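You operate a simulated robot arm through the tools that you are given. There is no shell and no other tool. Be economical: measure what you need, move in short steps, check, and stop when the job is done.

You run a simulated robot arm. Do the job below in one go: nothing can be reset, and whatever is moved stays where it is left.

## Task
Slide the paint pot along the top of the long grey bench until it stands next to the blue spacer.

The check looks at the end state, three seconds after you hand in, the way a careful person would. Anything else that was tipped, shoved, dropped, spilled or broken makes it a failure.

## Robot
A 6-joint arm with a two-finger parallel gripper on a trunk, on a base that drives. Base frame: it is fixed to the floor where the robot stands at the start and does not move with it; the origin is under the middle of the robot, x ahead of it, y to its left, z up. Units: mm, rad, N and s.
With the tool pointing down near the work surface it reaches from about 300 to 700 mm from the robot's upright axis, wherever it stands. Its first joint turns from -2.897 to 2.897 rad. Payload 4.1 kg.
The tool frame sits at the grasp point between the pads (the TCP): z along the fingers, y along the line on which they close. The tips reach 23 mm beyond it. Largest opening 94 mm; finger width 38, thickness 10; the body of the gripper, 54 by 96 mm, starts 39 mm behind the TCP.
Orientation is told as [roll, pitch, yaw] about the base's x, y, z axes, in that order, counted from this pose: with the fingers straight down and closing along the base's y, the tool's x points along the base's -x, its y along +y and its z along -z.

## Interface
- The arm moves only by the tool apply_moves. Its argument "targets" is one flat list of numbers, 6 for each row, row after row: the shift along the tool's x, y, z in units of 20 mm (1.0 is 20 mm), then the turn, a rotation vector about the tool's x, y, z in units of 6 degrees (1.0 is 6 degrees). In form: [x, y, z, ax, ay, az, x, y, z, ax, ay, az, ...]. A call has 1 to 20 rows; each row shifts and turns the commanded pose from where the row before left it, along the tool's axes as they then stand. "jaw" is the finger opening in cm, from 0 to 9.4, set as the call begins (left out, the last holds). A call with a number of a shift or a turn outside -1 to 1 is refused whole. Each row takes 0.2 s and may step no farther than 50 mm and 0.15 rad from the row before; otherwise, or with a gripper value out of range, the whole call is refused. A pose out of reach is approached as far as the arm can. The call stops where the force on the tool passes 40 N (or 10 N more than at its start, if that is more) or the arm is blocked; 0.2 s more then pass. The fingers move at their own pace (about 45 mm/s each) and stop on an object; they squeeze with about 28 N. The grip force told is the motor's: it shows also when the fingers shut on nothing. Time passes only in rows, and 0.2 s behind the last, so rows that do not move let the fingers close. It gives the time, the measured TCP pose, the force on the tool (base axes), the opening and the grip force at its end, in the units of the frame above (readings bear some noise).
- Cameras (640 x 400 px; columns grow to the right, rows downward): "scene" is now at [18.1, 175.1, 1459.4]; the picture's right is [0.09, -1.00, 0.00], its down [-0.71, -0.07, -0.70] and it looks along [0.70, 0.07, -0.71] (base axes); focal length 294 px, centre (320, 200). "wrist" rides on the gripper at [86, 16, -75] in the tool frame; the picture's right is [-0.18, 0.98, 0.00], its down [-0.58, -0.11, -0.81] and it looks along [-0.79, -0.15, 0.59] (tool axes); focal length 243 px, centre (320, 200). There is no depth. A picture from a camera that has moved, and an enlarged one, comes with that camera's place and axes in the base frame and with its lens.
- camera(camera): a new picture of that camera. The clock stands still meanwhile.
- slide_trunk(by): slides the trunk up (or, below 0, down) by that many mm; the arm and the scene camera ride with it, the base frame stays. It gives what a move gives, with no picture.
- drive_base(legs): drives the robot by 1 to 6 legs, each [ahead, turn to the left] in mm and rad, along the robot's own axes; the way and the turn of a leg run together, so that a leg with both is an arc; at most 1500 mm and 3.142 rad a leg. The arm and the cameras ride along, it lands a little off, and it stops where it bumps. It gives what a move gives.
- aim_head(pan, tilt): turns the head with the scene camera to pan (to the left, within 2.705 rad either way) and tilt (down, from -0.506 to 1.204), counted from straight ahead of the robot. It gives what a move gives.
- close_up(camera, box): a new picture of the part [left, top, right, bottom] of that camera's present view, enlarged. The clock stands still meanwhile.
- close_job(): hands the job in; it is judged then, once.

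Go step by step. Nothing tells you exact positions but the pictures and the camera data: compare them with the known pose of the tool, close in by small moves and look again before you grip or let go. The budget is 120 turns and 90 pictures, counting those below and the enlarged ones. Unless the task says otherwise, let go and move clear before handing in, and close with one line.

The tools are called after "Request:" as name(argument=value, ...) on one line, values as JSON. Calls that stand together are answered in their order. apply_moves: Moves the arm, as the interface text tells. Its arguments: {"type":"object","properties":{"targets":{"type":"array"},"jaw":{"type":"number"}},"required":["targets"]} The other tools are called the same way: slide_trunk (by) slides the trunk up or down; drive_base (legs) drives the base; aim_head (pan, tilt) turns the head that bears the scene camera; camera (camera) takes a picture; close_up (camera, box) takes an enlarged picture of a part of a camera's view; close_job () hands the job in.

At the start:

```text
time: 0.0
tcp_pos: [425.0, 65.4, 1145.7]
orientation: [0.0, 0.0, 0.0]
contact_force: [0.2, 0.3, -0.9]
grip_width: 93.9
grasp_force: 0.0
trunk travel left (down, up): [-425.0, 165.0]
robot x, y, heading: [-1.2, -1.3, -0.009]
head pan, tilt: [0.094, 0.789]
```

scene: 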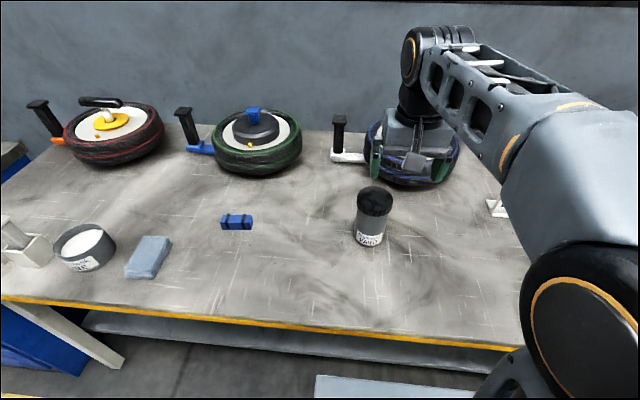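
wrist: 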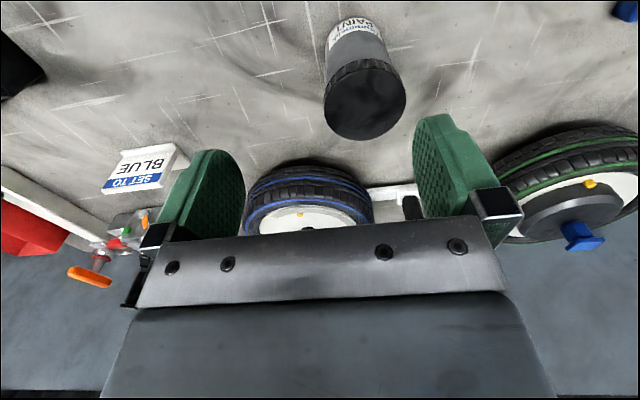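

I see a dark-lidded pot labelled "PAINT", a small blue piece to its left, a pale block and an open tub farther left. I'll enlarge these to identify them.

Request:
close_up(camera="scene", box=[200, 170, 420, 308])

Request:
close_up(camera="scene", box=[0, 190, 200, 315])

Request:
camera(camera="wrist")

```text
2.90 times, centred on (310, 239) of scene
camera zoom: at [18.1, 175.1, 1459.4], right [0.09, -1.0, 0.0], down [-0.71, -0.07, -0.7], along [0.7, 0.07, -0.71], focal length 852 px, centre (349, 87)
```

zoom: 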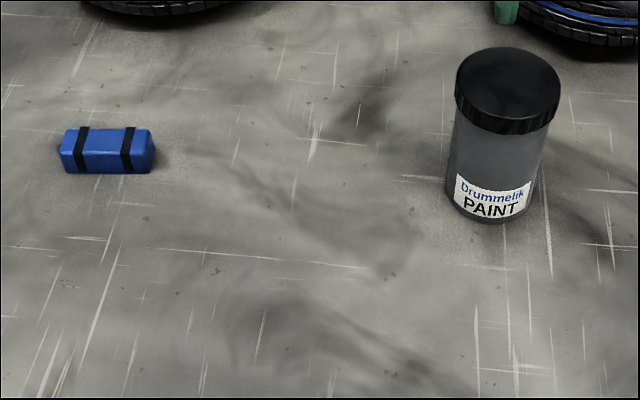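

```text
3.20 times, centred on (100, 252) of scene
camera zoom: at [18.1, 175.1, 1459.4], right [0.09, -1.0, 0.0], down [-0.71, -0.07, -0.7], along [0.7, 0.07, -0.71], focal length 940 px, centre (1024, 32)
```

zoom: 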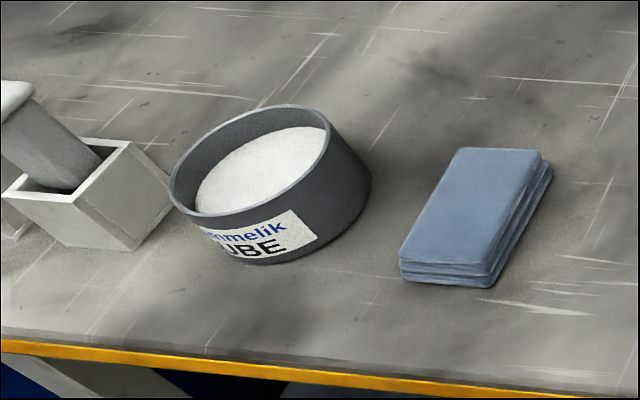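

```text
85 pictures are left
camera wrist: at [338.7, 81.2, 1220.8], right [0.18, 0.98, 0.0], down [0.58, -0.11, 0.81], along [0.79, -0.15, -0.59], focal length 243 px, centre (320, 200)
```

wrist: 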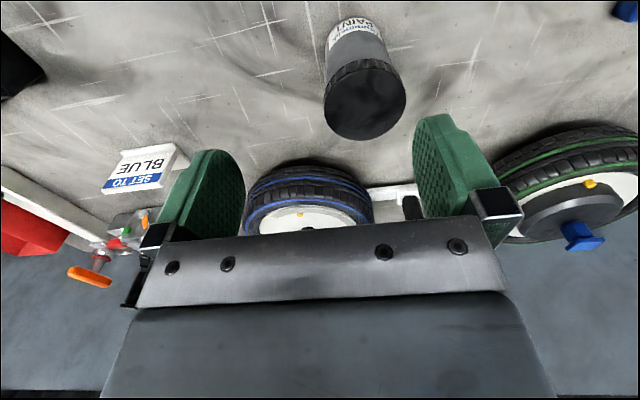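

The labelled pot stands at about (487, 98), about 118 tall with an 80 mm lid. The blue strapped bar, which I take to be the spacer, is at about (480, 434); the pale piece is a folded cloth. I'll move above the pot, keeping well over the lid, and glance to the left and right to rule out another spacer.

Request:
apply_moves(targets=[-0.8, 0.4, 0, 0, 0, 0, -0.8, 0.4, 0, 0, 0, 0, -0.8, 0.4, 0.5, 0, 0, 0, -0.7, 0.4, 1, 0, 0, 0, 0, 0, 1, 0, 0, 0], jaw=9.4)

Request:
camera(camera="wrist")

Request:
aim_head(pan=0.6, tilt=0.789)

Request:
camera(camera="scene")

Request:
aim_head(pan=0.0, tilt=0.789)

Request:
camera(camera="scene")

```text
time: 1.2
tcp_pos: [488.1, 98.6, 1093.4]
orientation: [0.0, 0.0, 0.0]
contact_force: [-0.3, 0.0, 0.9]
grip_width: 94.0
grasp_force: 0.1
trunk travel left (down, up): [-425.0, 165.0]
robot x, y, heading: [0.5, 0.6, -0.0]
head pan, tilt: [0.094, 0.789]
```

```text
84 pictures are left
camera wrist: at [401.0, 113.2, 1169.3], right [0.18, 0.98, 0.0], down [0.58, -0.11, 0.81], along [0.79, -0.15, -0.59], focal length 243 px, centre (320, 200)
```

wrist: 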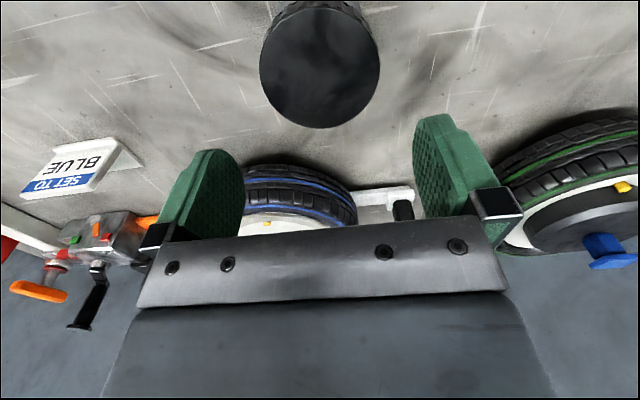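

```text
time: 2.1
tcp_pos: [487.3, 96.1, 1094.3]
orientation: [0.001, 0.0, 0.0]
contact_force: [-0.5, -0.7, 0.5]
grip_width: 93.8
grasp_force: 0.1
trunk travel left (down, up): [-425.0, 165.0]
robot x, y, heading: [-0.5, -1.2, -0.003]
head pan, tilt: [0.6, 0.789]
```

```text
83 pictures are left
camera scene: at [4.3, 213.3, 1459.4], right [0.56, -0.83, 0.0], down [-0.59, -0.4, -0.7], along [0.58, 0.4, -0.71], focal length 294 px, centre (320, 200)
```

scene: 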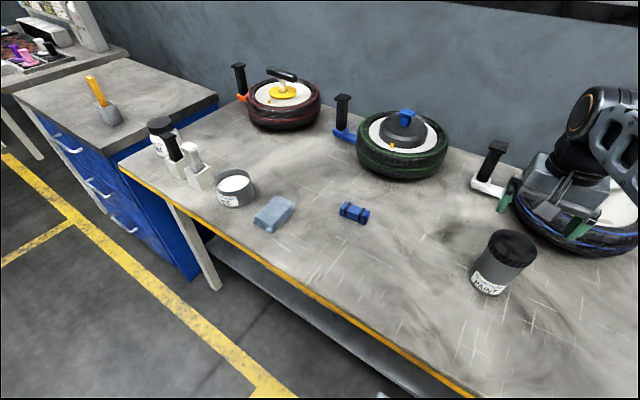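

```text
time: 3.1
tcp_pos: [487.4, 95.9, 1094.8]
orientation: [0.0, 0.0, 0.001]
contact_force: [-0.3, 0.7, -0.2]
grip_width: 94.2
grasp_force: 0.1
trunk travel left (down, up): [-425.0, 165.0]
robot x, y, heading: [0.2, 1.2, 0.001]
head pan, tilt: [0.0, 0.789]
```

```text
82 pictures are left
camera scene: at [18.5, 167.6, 1459.4], right [0.0, -1.0, 0.0], down [-0.71, 0.0, -0.7], along [0.7, 0.0, -0.71], focal length 294 px, centre (320, 200)
```

scene: 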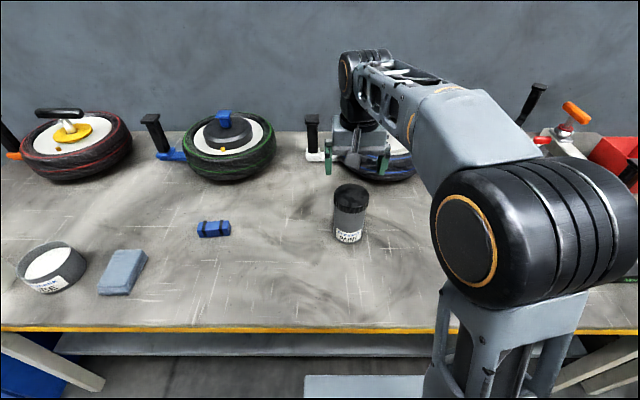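

Only one blue spacer is on this bench, and the wrist view puts the lid centre at about (487, 97) with the tool over it. I'll descend to just above the lid and check the clearance of the fingers.

Request:
apply_moves(targets=[0, 0, 0.8, 0, 0, 0, 0, 0, 0.8, 0, 0, 0, 0, 0, 0.8, 0, 0, 0, 0, 0, 0.6, 0, 0, 0])

Request:
camera(camera="wrist")

Request:
close_up(camera="scene", box=[270, 120, 430, 260])

```text
time: 4.1
tcp_pos: [487.6, 97.9, 1034.9]
orientation: [0.0, -0.001, 0.0]
contact_force: [-0.3, -0.2, 0.5]
grip_width: 93.9
grasp_force: 0.0
trunk travel left (down, up): [-425.0, 165.0]
robot x, y, heading: [-4.3, 1.6, 0.002]
head pan, tilt: [0.0, 0.789]
```

```text
81 pictures are left
camera wrist: at [400.8, 113.6, 1109.4], right [0.18, 0.98, 0.0], down [0.58, -0.11, 0.81], along [0.79, -0.15, -0.59], focal length 243 px, centre (320, 200)
```

wrist: 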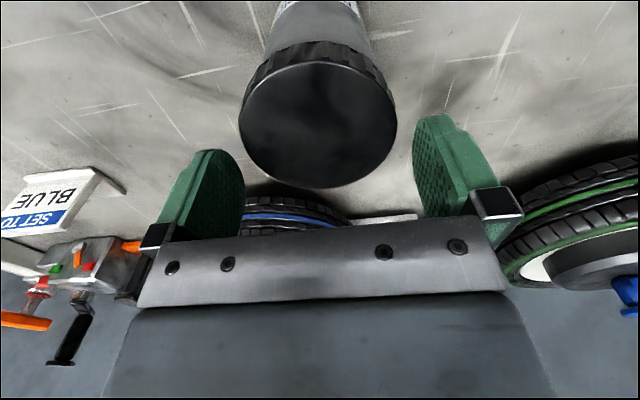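

```text
2.86 times, centred on (350, 190) of scene
camera zoom: at [18.5, 167.5, 1459.4], right [0.0, -1.0, 0.0], down [-0.71, 0.0, -0.7], along [0.7, 0.0, -0.71], focal length 839 px, centre (234, 229)
```

zoom: 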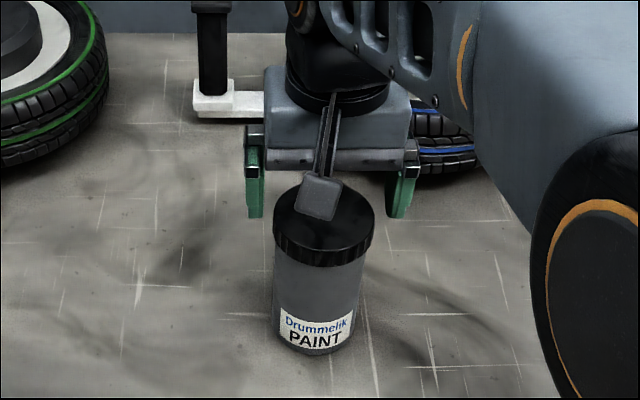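

The lid lies centred between the open fingers, with about 6 mm each side. I'll lower to TCP z of about 973 so the fingers straddle the lid, with the gripper body staying above it.

Request:
apply_moves(targets=[0, 0, 0.5, 0, 0, 0, 0, 0, 0.5, 0, 0, 0, 0, 0, 0.5, 0, 0, 0, 0, 0, 0.5, 0, 0, 0, 0, 0, 0.5, 0, 0, 0, 0, 0, 0.5, 0, 0, 0])

Request:
camera(camera="wrist")

Request:
close_up(camera="scene", box=[270, 120, 430, 260])

```text
time: 5.5
tcp_pos: [487.3, 95.8, 973.3]
orientation: [0.001, -0.001, 0.001]
contact_force: [-0.6, 0.4, 0.0]
grip_width: 94.1
grasp_force: 0.0
trunk travel left (down, up): [-425.0, 165.0]
robot x, y, heading: [2.0, -0.2, 0.003]
head pan, tilt: [0.0, 0.789]
```

```text
79 pictures are left
camera wrist: at [400.8, 112.1, 1050.6], right [0.18, 0.98, 0.0], down [0.58, -0.11, 0.81], along [0.79, -0.15, -0.59], focal length 243 px, centre (320, 200)
```

wrist: 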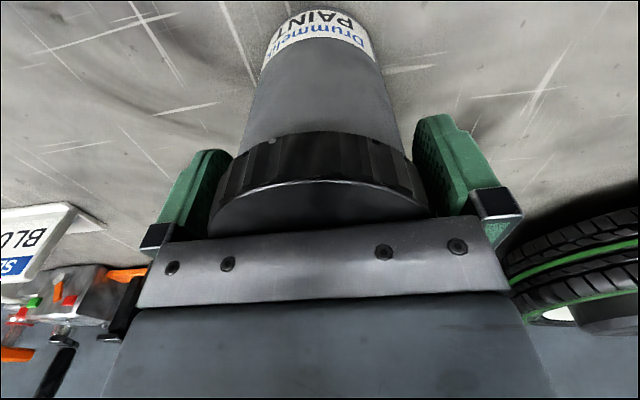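

```text
2.86 times, centred on (350, 190) of scene
camera zoom: at [18.5, 167.5, 1459.4], right [0.0, -1.0, 0.0], down [-0.71, 0.0, -0.7], along [0.7, 0.0, -0.71], focal length 839 px, centre (234, 229)
```

zoom: 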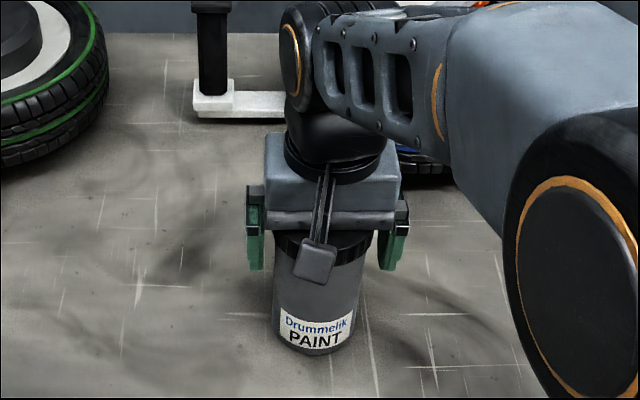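

The fingers straddle the lid cleanly. I'll close them.

Request:
apply_moves(targets=[0, 0, 0, 0, 0, 0, 0, 0, 0, 0, 0, 0, 0, 0, 0, 0, 0, 0], jaw=7.0)

Request:
close_up(camera="scene", box=[180, 120, 430, 276])

```text
time: 6.3
tcp_pos: [487.6, 96.2, 974.8]
orientation: [-0.001, -0.001, -0.002]
contact_force: [0.8, 2.9, 1.1]
grip_width: 74.7
grasp_force: 28.3
trunk travel left (down, up): [-425.0, 165.0]
robot x, y, heading: [1.2, -2.6, 0.0]
head pan, tilt: [0.0, 0.789]
```

```text
2.56 times, centred on (305, 198) of scene
camera zoom: at [18.4, 167.8, 1459.4], right [0.0, -1.0, 0.0], down [-0.71, 0.0, -0.7], along [0.7, 0.0, -0.71], focal length 752 px, centre (358, 205)
```

zoom: 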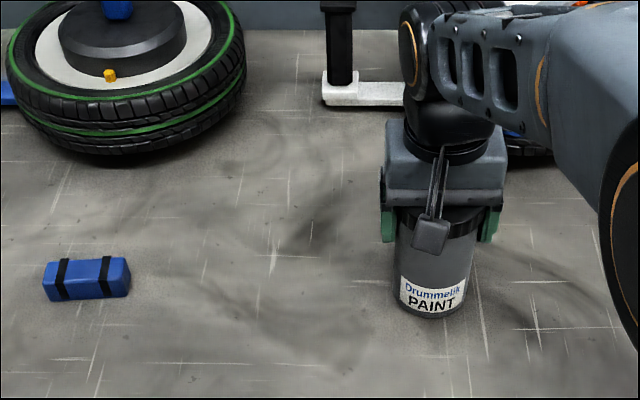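

The pot is held (lid about 75 mm wide), and it lies at about the same x as the spacer, whose near end is at y of about 389. I'll drag it slowly along +y, checking after a short piece.

Request:
apply_moves(targets=[0, 0.2, 0, 0, 0, 0, 0, 0.4, 0, 0, 0, 0, 0, 0.4, 0, 0, 0, 0, 0, 0.4, 0, 0, 0, 0, 0, 0.4, 0, 0, 0, 0, 0, 0.2, 0, 0, 0, 0])

Request:
camera(camera="scene")

```text
time: 7.7
tcp_pos: [487.8, 136.4, 974.3]
orientation: [-0.002, 0.001, 0.001]
contact_force: [-0.4, 0.1, -0.6]
grip_width: 74.7
grasp_force: 28.1
trunk travel left (down, up): [-425.0, 165.0]
robot x, y, heading: [0.5, 0.4, -0.0]
head pan, tilt: [0.0, 0.789]
```

```text
76 pictures are left
camera scene: at [18.5, 167.5, 1459.4], right [0.0, -1.0, 0.0], down [-0.71, 0.0, -0.7], along [0.7, 0.0, -0.71], focal length 294 px, centre (320, 200)
```

scene: 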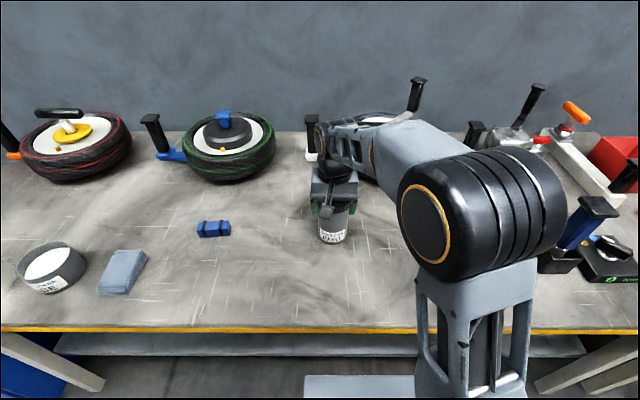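

The pot slides upright without trouble. I'll go on another 140 mm, still well short of the spacer.

Request:
apply_moves(targets=[0, 0.2, 0, 0, 0, 0, 0, 0.4, 0, 0, 0, 0, 0, 0.4, 0, 0, 0, 0, 0, 0.4, 0, 0, 0, 0, 0, 0.4, 0, 0, 0, 0, 0, 0.4, 0, 0, 0, 0, 0, 0.4, 0, 0, 0, 0, 0, 0.4, 0, 0, 0, 0, 0, 0.4, 0, 0, 0, 0, 0, 0.4, 0, 0, 0, 0, 0, 0.4, 0, 0, 0, 0, 0, 0.4, 0, 0, 0, 0, 0, 0.4, 0, 0, 0, 0, 0, 0.4, 0, 0, 0, 0, 0, 0.4, 0, 0, 0, 0, 0, 0.4, 0, 0, 0, 0, 0, 0.4, 0, 0, 0, 0, 0, 0.2, 0, 0, 0, 0, 0, 0.2, 0, 0, 0, 0])

Request:
close_up(camera="scene", box=[170, 150, 370, 275])

Request:
camera(camera="wrist")

```text
time: 11.7
tcp_pos: [487.0, 278.8, 975.5]
orientation: [0.001, 0.0, 0.0]
contact_force: [-0.5, -0.2, -3.8]
grip_width: 74.4
grasp_force: 27.8
trunk travel left (down, up): [-425.0, 165.0]
robot x, y, heading: [7.2, 1.0, -0.0]
head pan, tilt: [0.0, 0.789]
```

```text
3.20 times, centred on (270, 212) of scene
camera zoom: at [18.8, 167.7, 1459.3], right [0.0, -1.0, 0.0], down [-0.71, 0.0, -0.7], along [0.7, 0.0, -0.71], focal length 940 px, centre (480, 160)
```

zoom: 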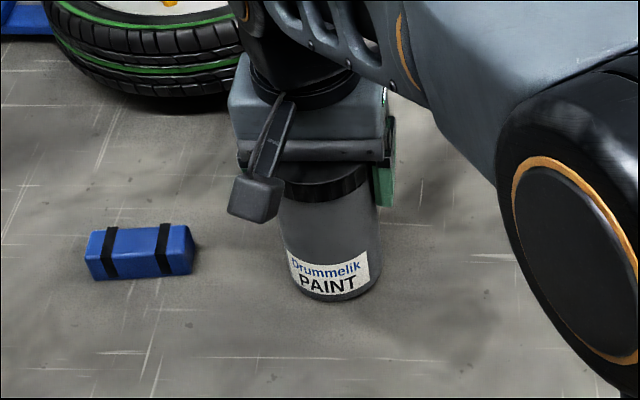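

```text
74 pictures are left
camera wrist: at [400.5, 294.3, 1051.3], right [0.18, 0.98, 0.0], down [0.58, -0.11, 0.81], along [0.79, -0.15, -0.59], focal length 243 px, centre (320, 200)
```

wrist: 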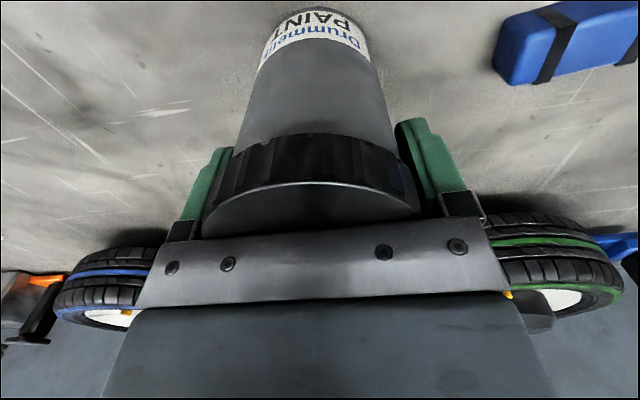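

The gap to the spacer is now about 72 mm and the two are in line. I'll move 45 mm more and look again.

Request:
apply_moves(targets=[0, 0.2, 0, 0, 0, 0, 0, 0.35, 0, 0, 0, 0, 0, 0.4, 0, 0, 0, 0, 0, 0.4, 0, 0, 0, 0, 0, 0.4, 0, 0, 0, 0, 0, 0.3, 0, 0, 0, 0, 0, 0.2, 0, 0, 0, 0])

Request:
close_up(camera="scene", box=[170, 170, 330, 270])

Request:
camera(camera="wrist")

```text
time: 13.3
tcp_pos: [487.8, 321.7, 976.6]
orientation: [0.0, 0.001, 0.0]
contact_force: [-0.1, -0.8, -4.4]
grip_width: 74.7
grasp_force: 28.1
trunk travel left (down, up): [-425.0, 165.0]
robot x, y, heading: [1.3, -0.4, -0.003]
head pan, tilt: [0.0, 0.789]
```

```text
4.00 times, centred on (250, 220) of scene
camera zoom: at [18.8, 167.8, 1459.3], right [0.0, -1.0, 0.0], down [-0.71, 0.0, -0.7], along [0.7, 0.0, -0.71], focal length 1175 px, centre (600, 120)
```

zoom: 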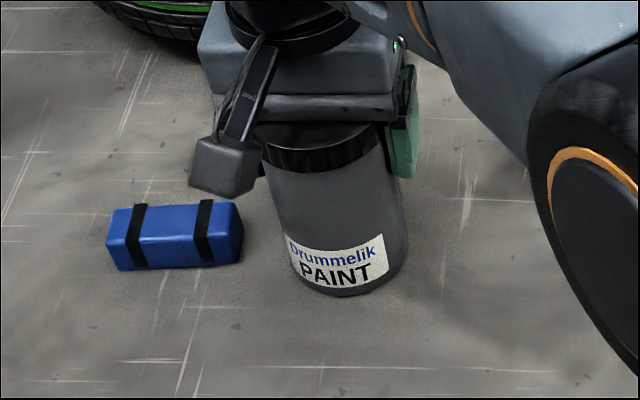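

```text
72 pictures are left
camera wrist: at [401.3, 338.4, 1051.0], right [0.18, 0.98, 0.0], down [0.58, -0.11, 0.81], along [0.79, -0.15, -0.59], focal length 243 px, centre (320, 200)
```

wrist: 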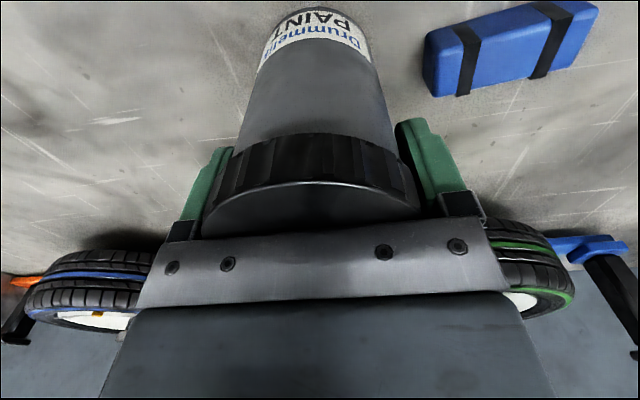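

The gap is now about 26 mm. I'll move 14 mm more, gently.

Request:
apply_moves(targets=[0, 0.15, 0, 0, 0, 0, 0, 0.2, 0, 0, 0, 0, 0, 0.2, 0, 0, 0, 0, 0, 0.15, 0, 0, 0, 0, 0, 0, 0, 0, 0, 0])

Request:
close_up(camera="scene", box=[180, 180, 308, 260])

Request:
camera(camera="wrist")

```text
time: 14.5
tcp_pos: [488.6, 335.6, 976.6]
orientation: [0.001, 0.002, 0.001]
contact_force: [0.1, 0.0, -2.7]
grip_width: 74.2
grasp_force: 27.9
trunk travel left (down, up): [-425.0, 165.0]
robot x, y, heading: [-0.1, 3.5, -0.002]
head pan, tilt: [0.0, 0.789]
```

```text
5.00 times, centred on (244, 220) of scene
camera zoom: at [18.7, 167.8, 1459.3], right [0.0, -1.0, 0.0], down [-0.71, 0.0, -0.7], along [0.7, 0.0, -0.71], focal length 1469 px, centre (700, 100)
```

zoom: 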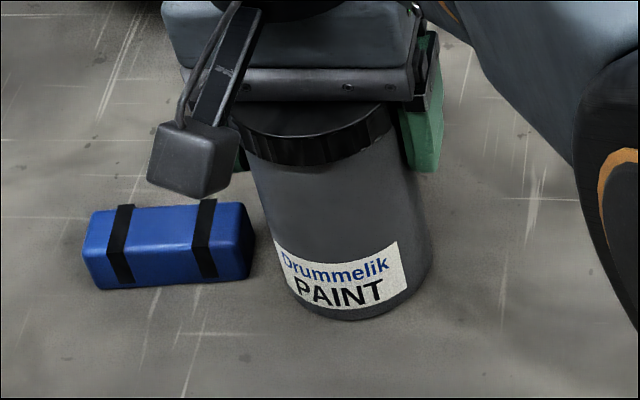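

```text
70 pictures are left
camera wrist: at [401.4, 352.7, 1050.7], right [0.18, 0.98, 0.0], down [0.58, -0.11, 0.81], along [0.79, -0.15, -0.59], focal length 243 px, centre (320, 200)
```

wrist: 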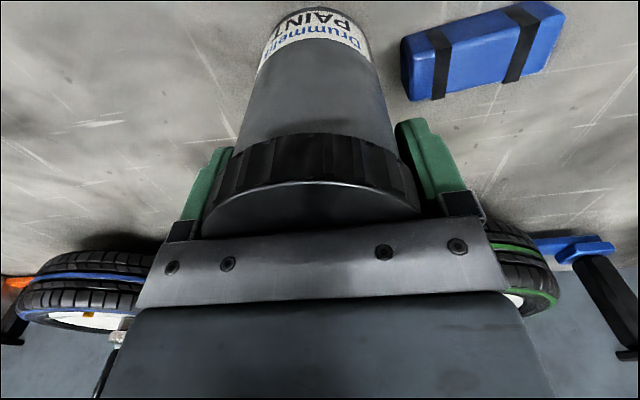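

The pot stands about 12 mm from the spacer, without touching it. I'll lower by a millimetre or so, to be sure it rests on the bench.

Request:
apply_moves(targets=[0, 0, 0.05, 0, 0, 0, 0, 0, 0, 0, 0, 0])

```text
time: 15.1
tcp_pos: [486.4, 336.1, 975.7]
orientation: [-0.001, 0.001, -0.002]
contact_force: [1.0, 2.0, 1.2]
grip_width: 74.3
grasp_force: 28.2
trunk travel left (down, up): [-425.0, 165.0]
robot x, y, heading: [0.1, -0.7, 0.0]
head pan, tilt: [0.0, 0.789]
```

The downward pull is gone, so the pot rests on the bench. I'll open the fingers and rise straight up.

Request:
apply_moves(targets=[0, 0, 0, 0, 0, 0, 0, 0, 0, 0, 0, 0, 0, 0, 0, 0, 0, 0], jaw=9.4)

Request:
camera(camera="wrist")

```text
time: 15.9
tcp_pos: [486.8, 336.1, 974.7]
orientation: [-0.001, 0.001, -0.001]
contact_force: [-0.5, 0.7, 0.2]
grip_width: 94.1
grasp_force: 0.0
trunk travel left (down, up): [-425.0, 165.0]
robot x, y, heading: [2.4, -2.7, 0.001]
head pan, tilt: [0.0, 0.789]
```

```text
69 pictures are left
camera wrist: at [400.7, 352.1, 1049.9], right [0.18, 0.98, 0.0], down [0.58, -0.11, 0.81], along [0.79, -0.15, -0.59], focal length 243 px, centre (320, 200)
```

wrist: 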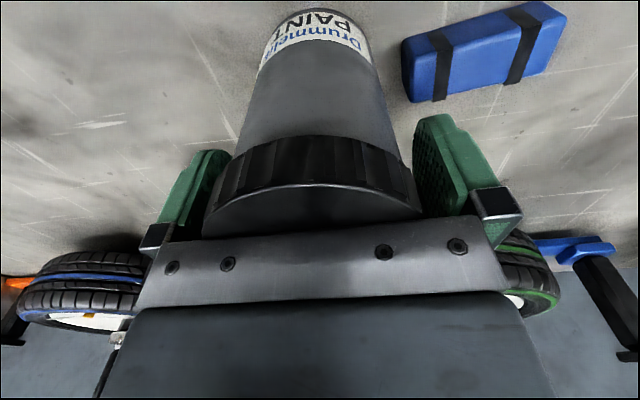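

The fingers are clear on both sides and the pot is still. I'll rise slowly, then check.

Request:
apply_moves(targets=[0, 0, -0.4, 0, 0, 0, 0, 0, -0.5, 0, 0, 0, 0, 0, -0.6, 0, 0, 0, 0, 0, -0.8, 0, 0, 0, 0, 0, -1, 0, 0, 0, 0, 0, -1, 0, 0, 0, 0, 0, -1, 0, 0, 0, 0, 0, -1, 0, 0, 0])

Request:
close_up(camera="scene", box=[180, 180, 308, 260])

Request:
camera(camera="scene")

```text
time: 17.7
tcp_pos: [486.1, 335.5, 1101.7]
orientation: [-0.001, 0.0, -0.001]
contact_force: [-0.6, 0.2, 0.3]
grip_width: 93.9
grasp_force: 0.0
trunk travel left (down, up): [-425.0, 165.0]
robot x, y, heading: [-3.3, -1.3, 0.004]
head pan, tilt: [0.0, 0.789]
```

```text
5.00 times, centred on (244, 220) of scene
camera zoom: at [18.5, 167.6, 1459.4], right [0.0, -1.0, 0.0], down [-0.71, 0.0, -0.7], along [0.7, 0.0, -0.71], focal length 1469 px, centre (700, 100)
```

zoom: 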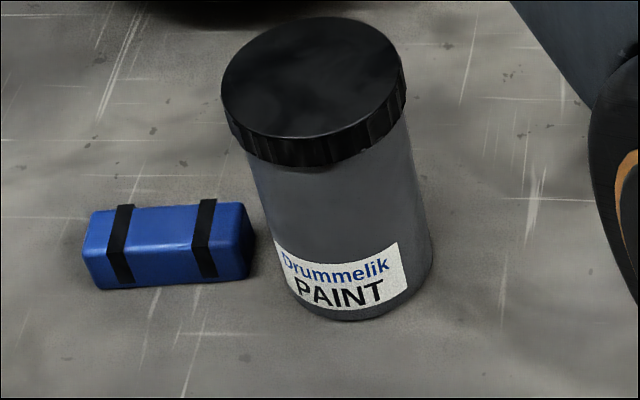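

```text
67 pictures are left
camera scene: at [18.5, 167.6, 1459.4], right [0.0, -1.0, 0.0], down [-0.71, 0.0, -0.7], along [0.7, 0.0, -0.71], focal length 294 px, centre (320, 200)
```

scene: 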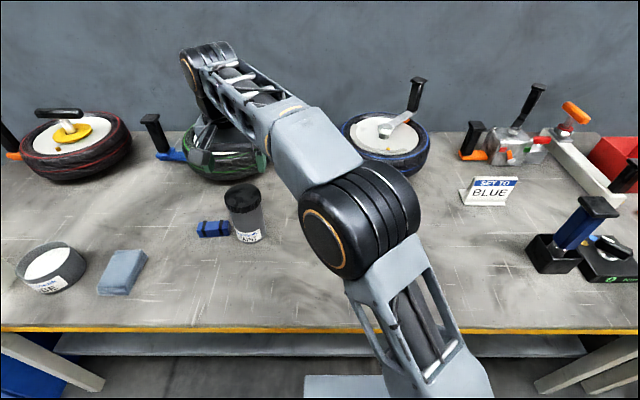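

The pot stands upright right beside the spacer, nothing else has moved, and the arm is clear, so I'll hand in.

Request:
close_job()

```text
The job is handed in.
```

The paint pot was slid along the bench and now stands upright about 12 mm from the blue spacer; the last pictures show nothing else moved.
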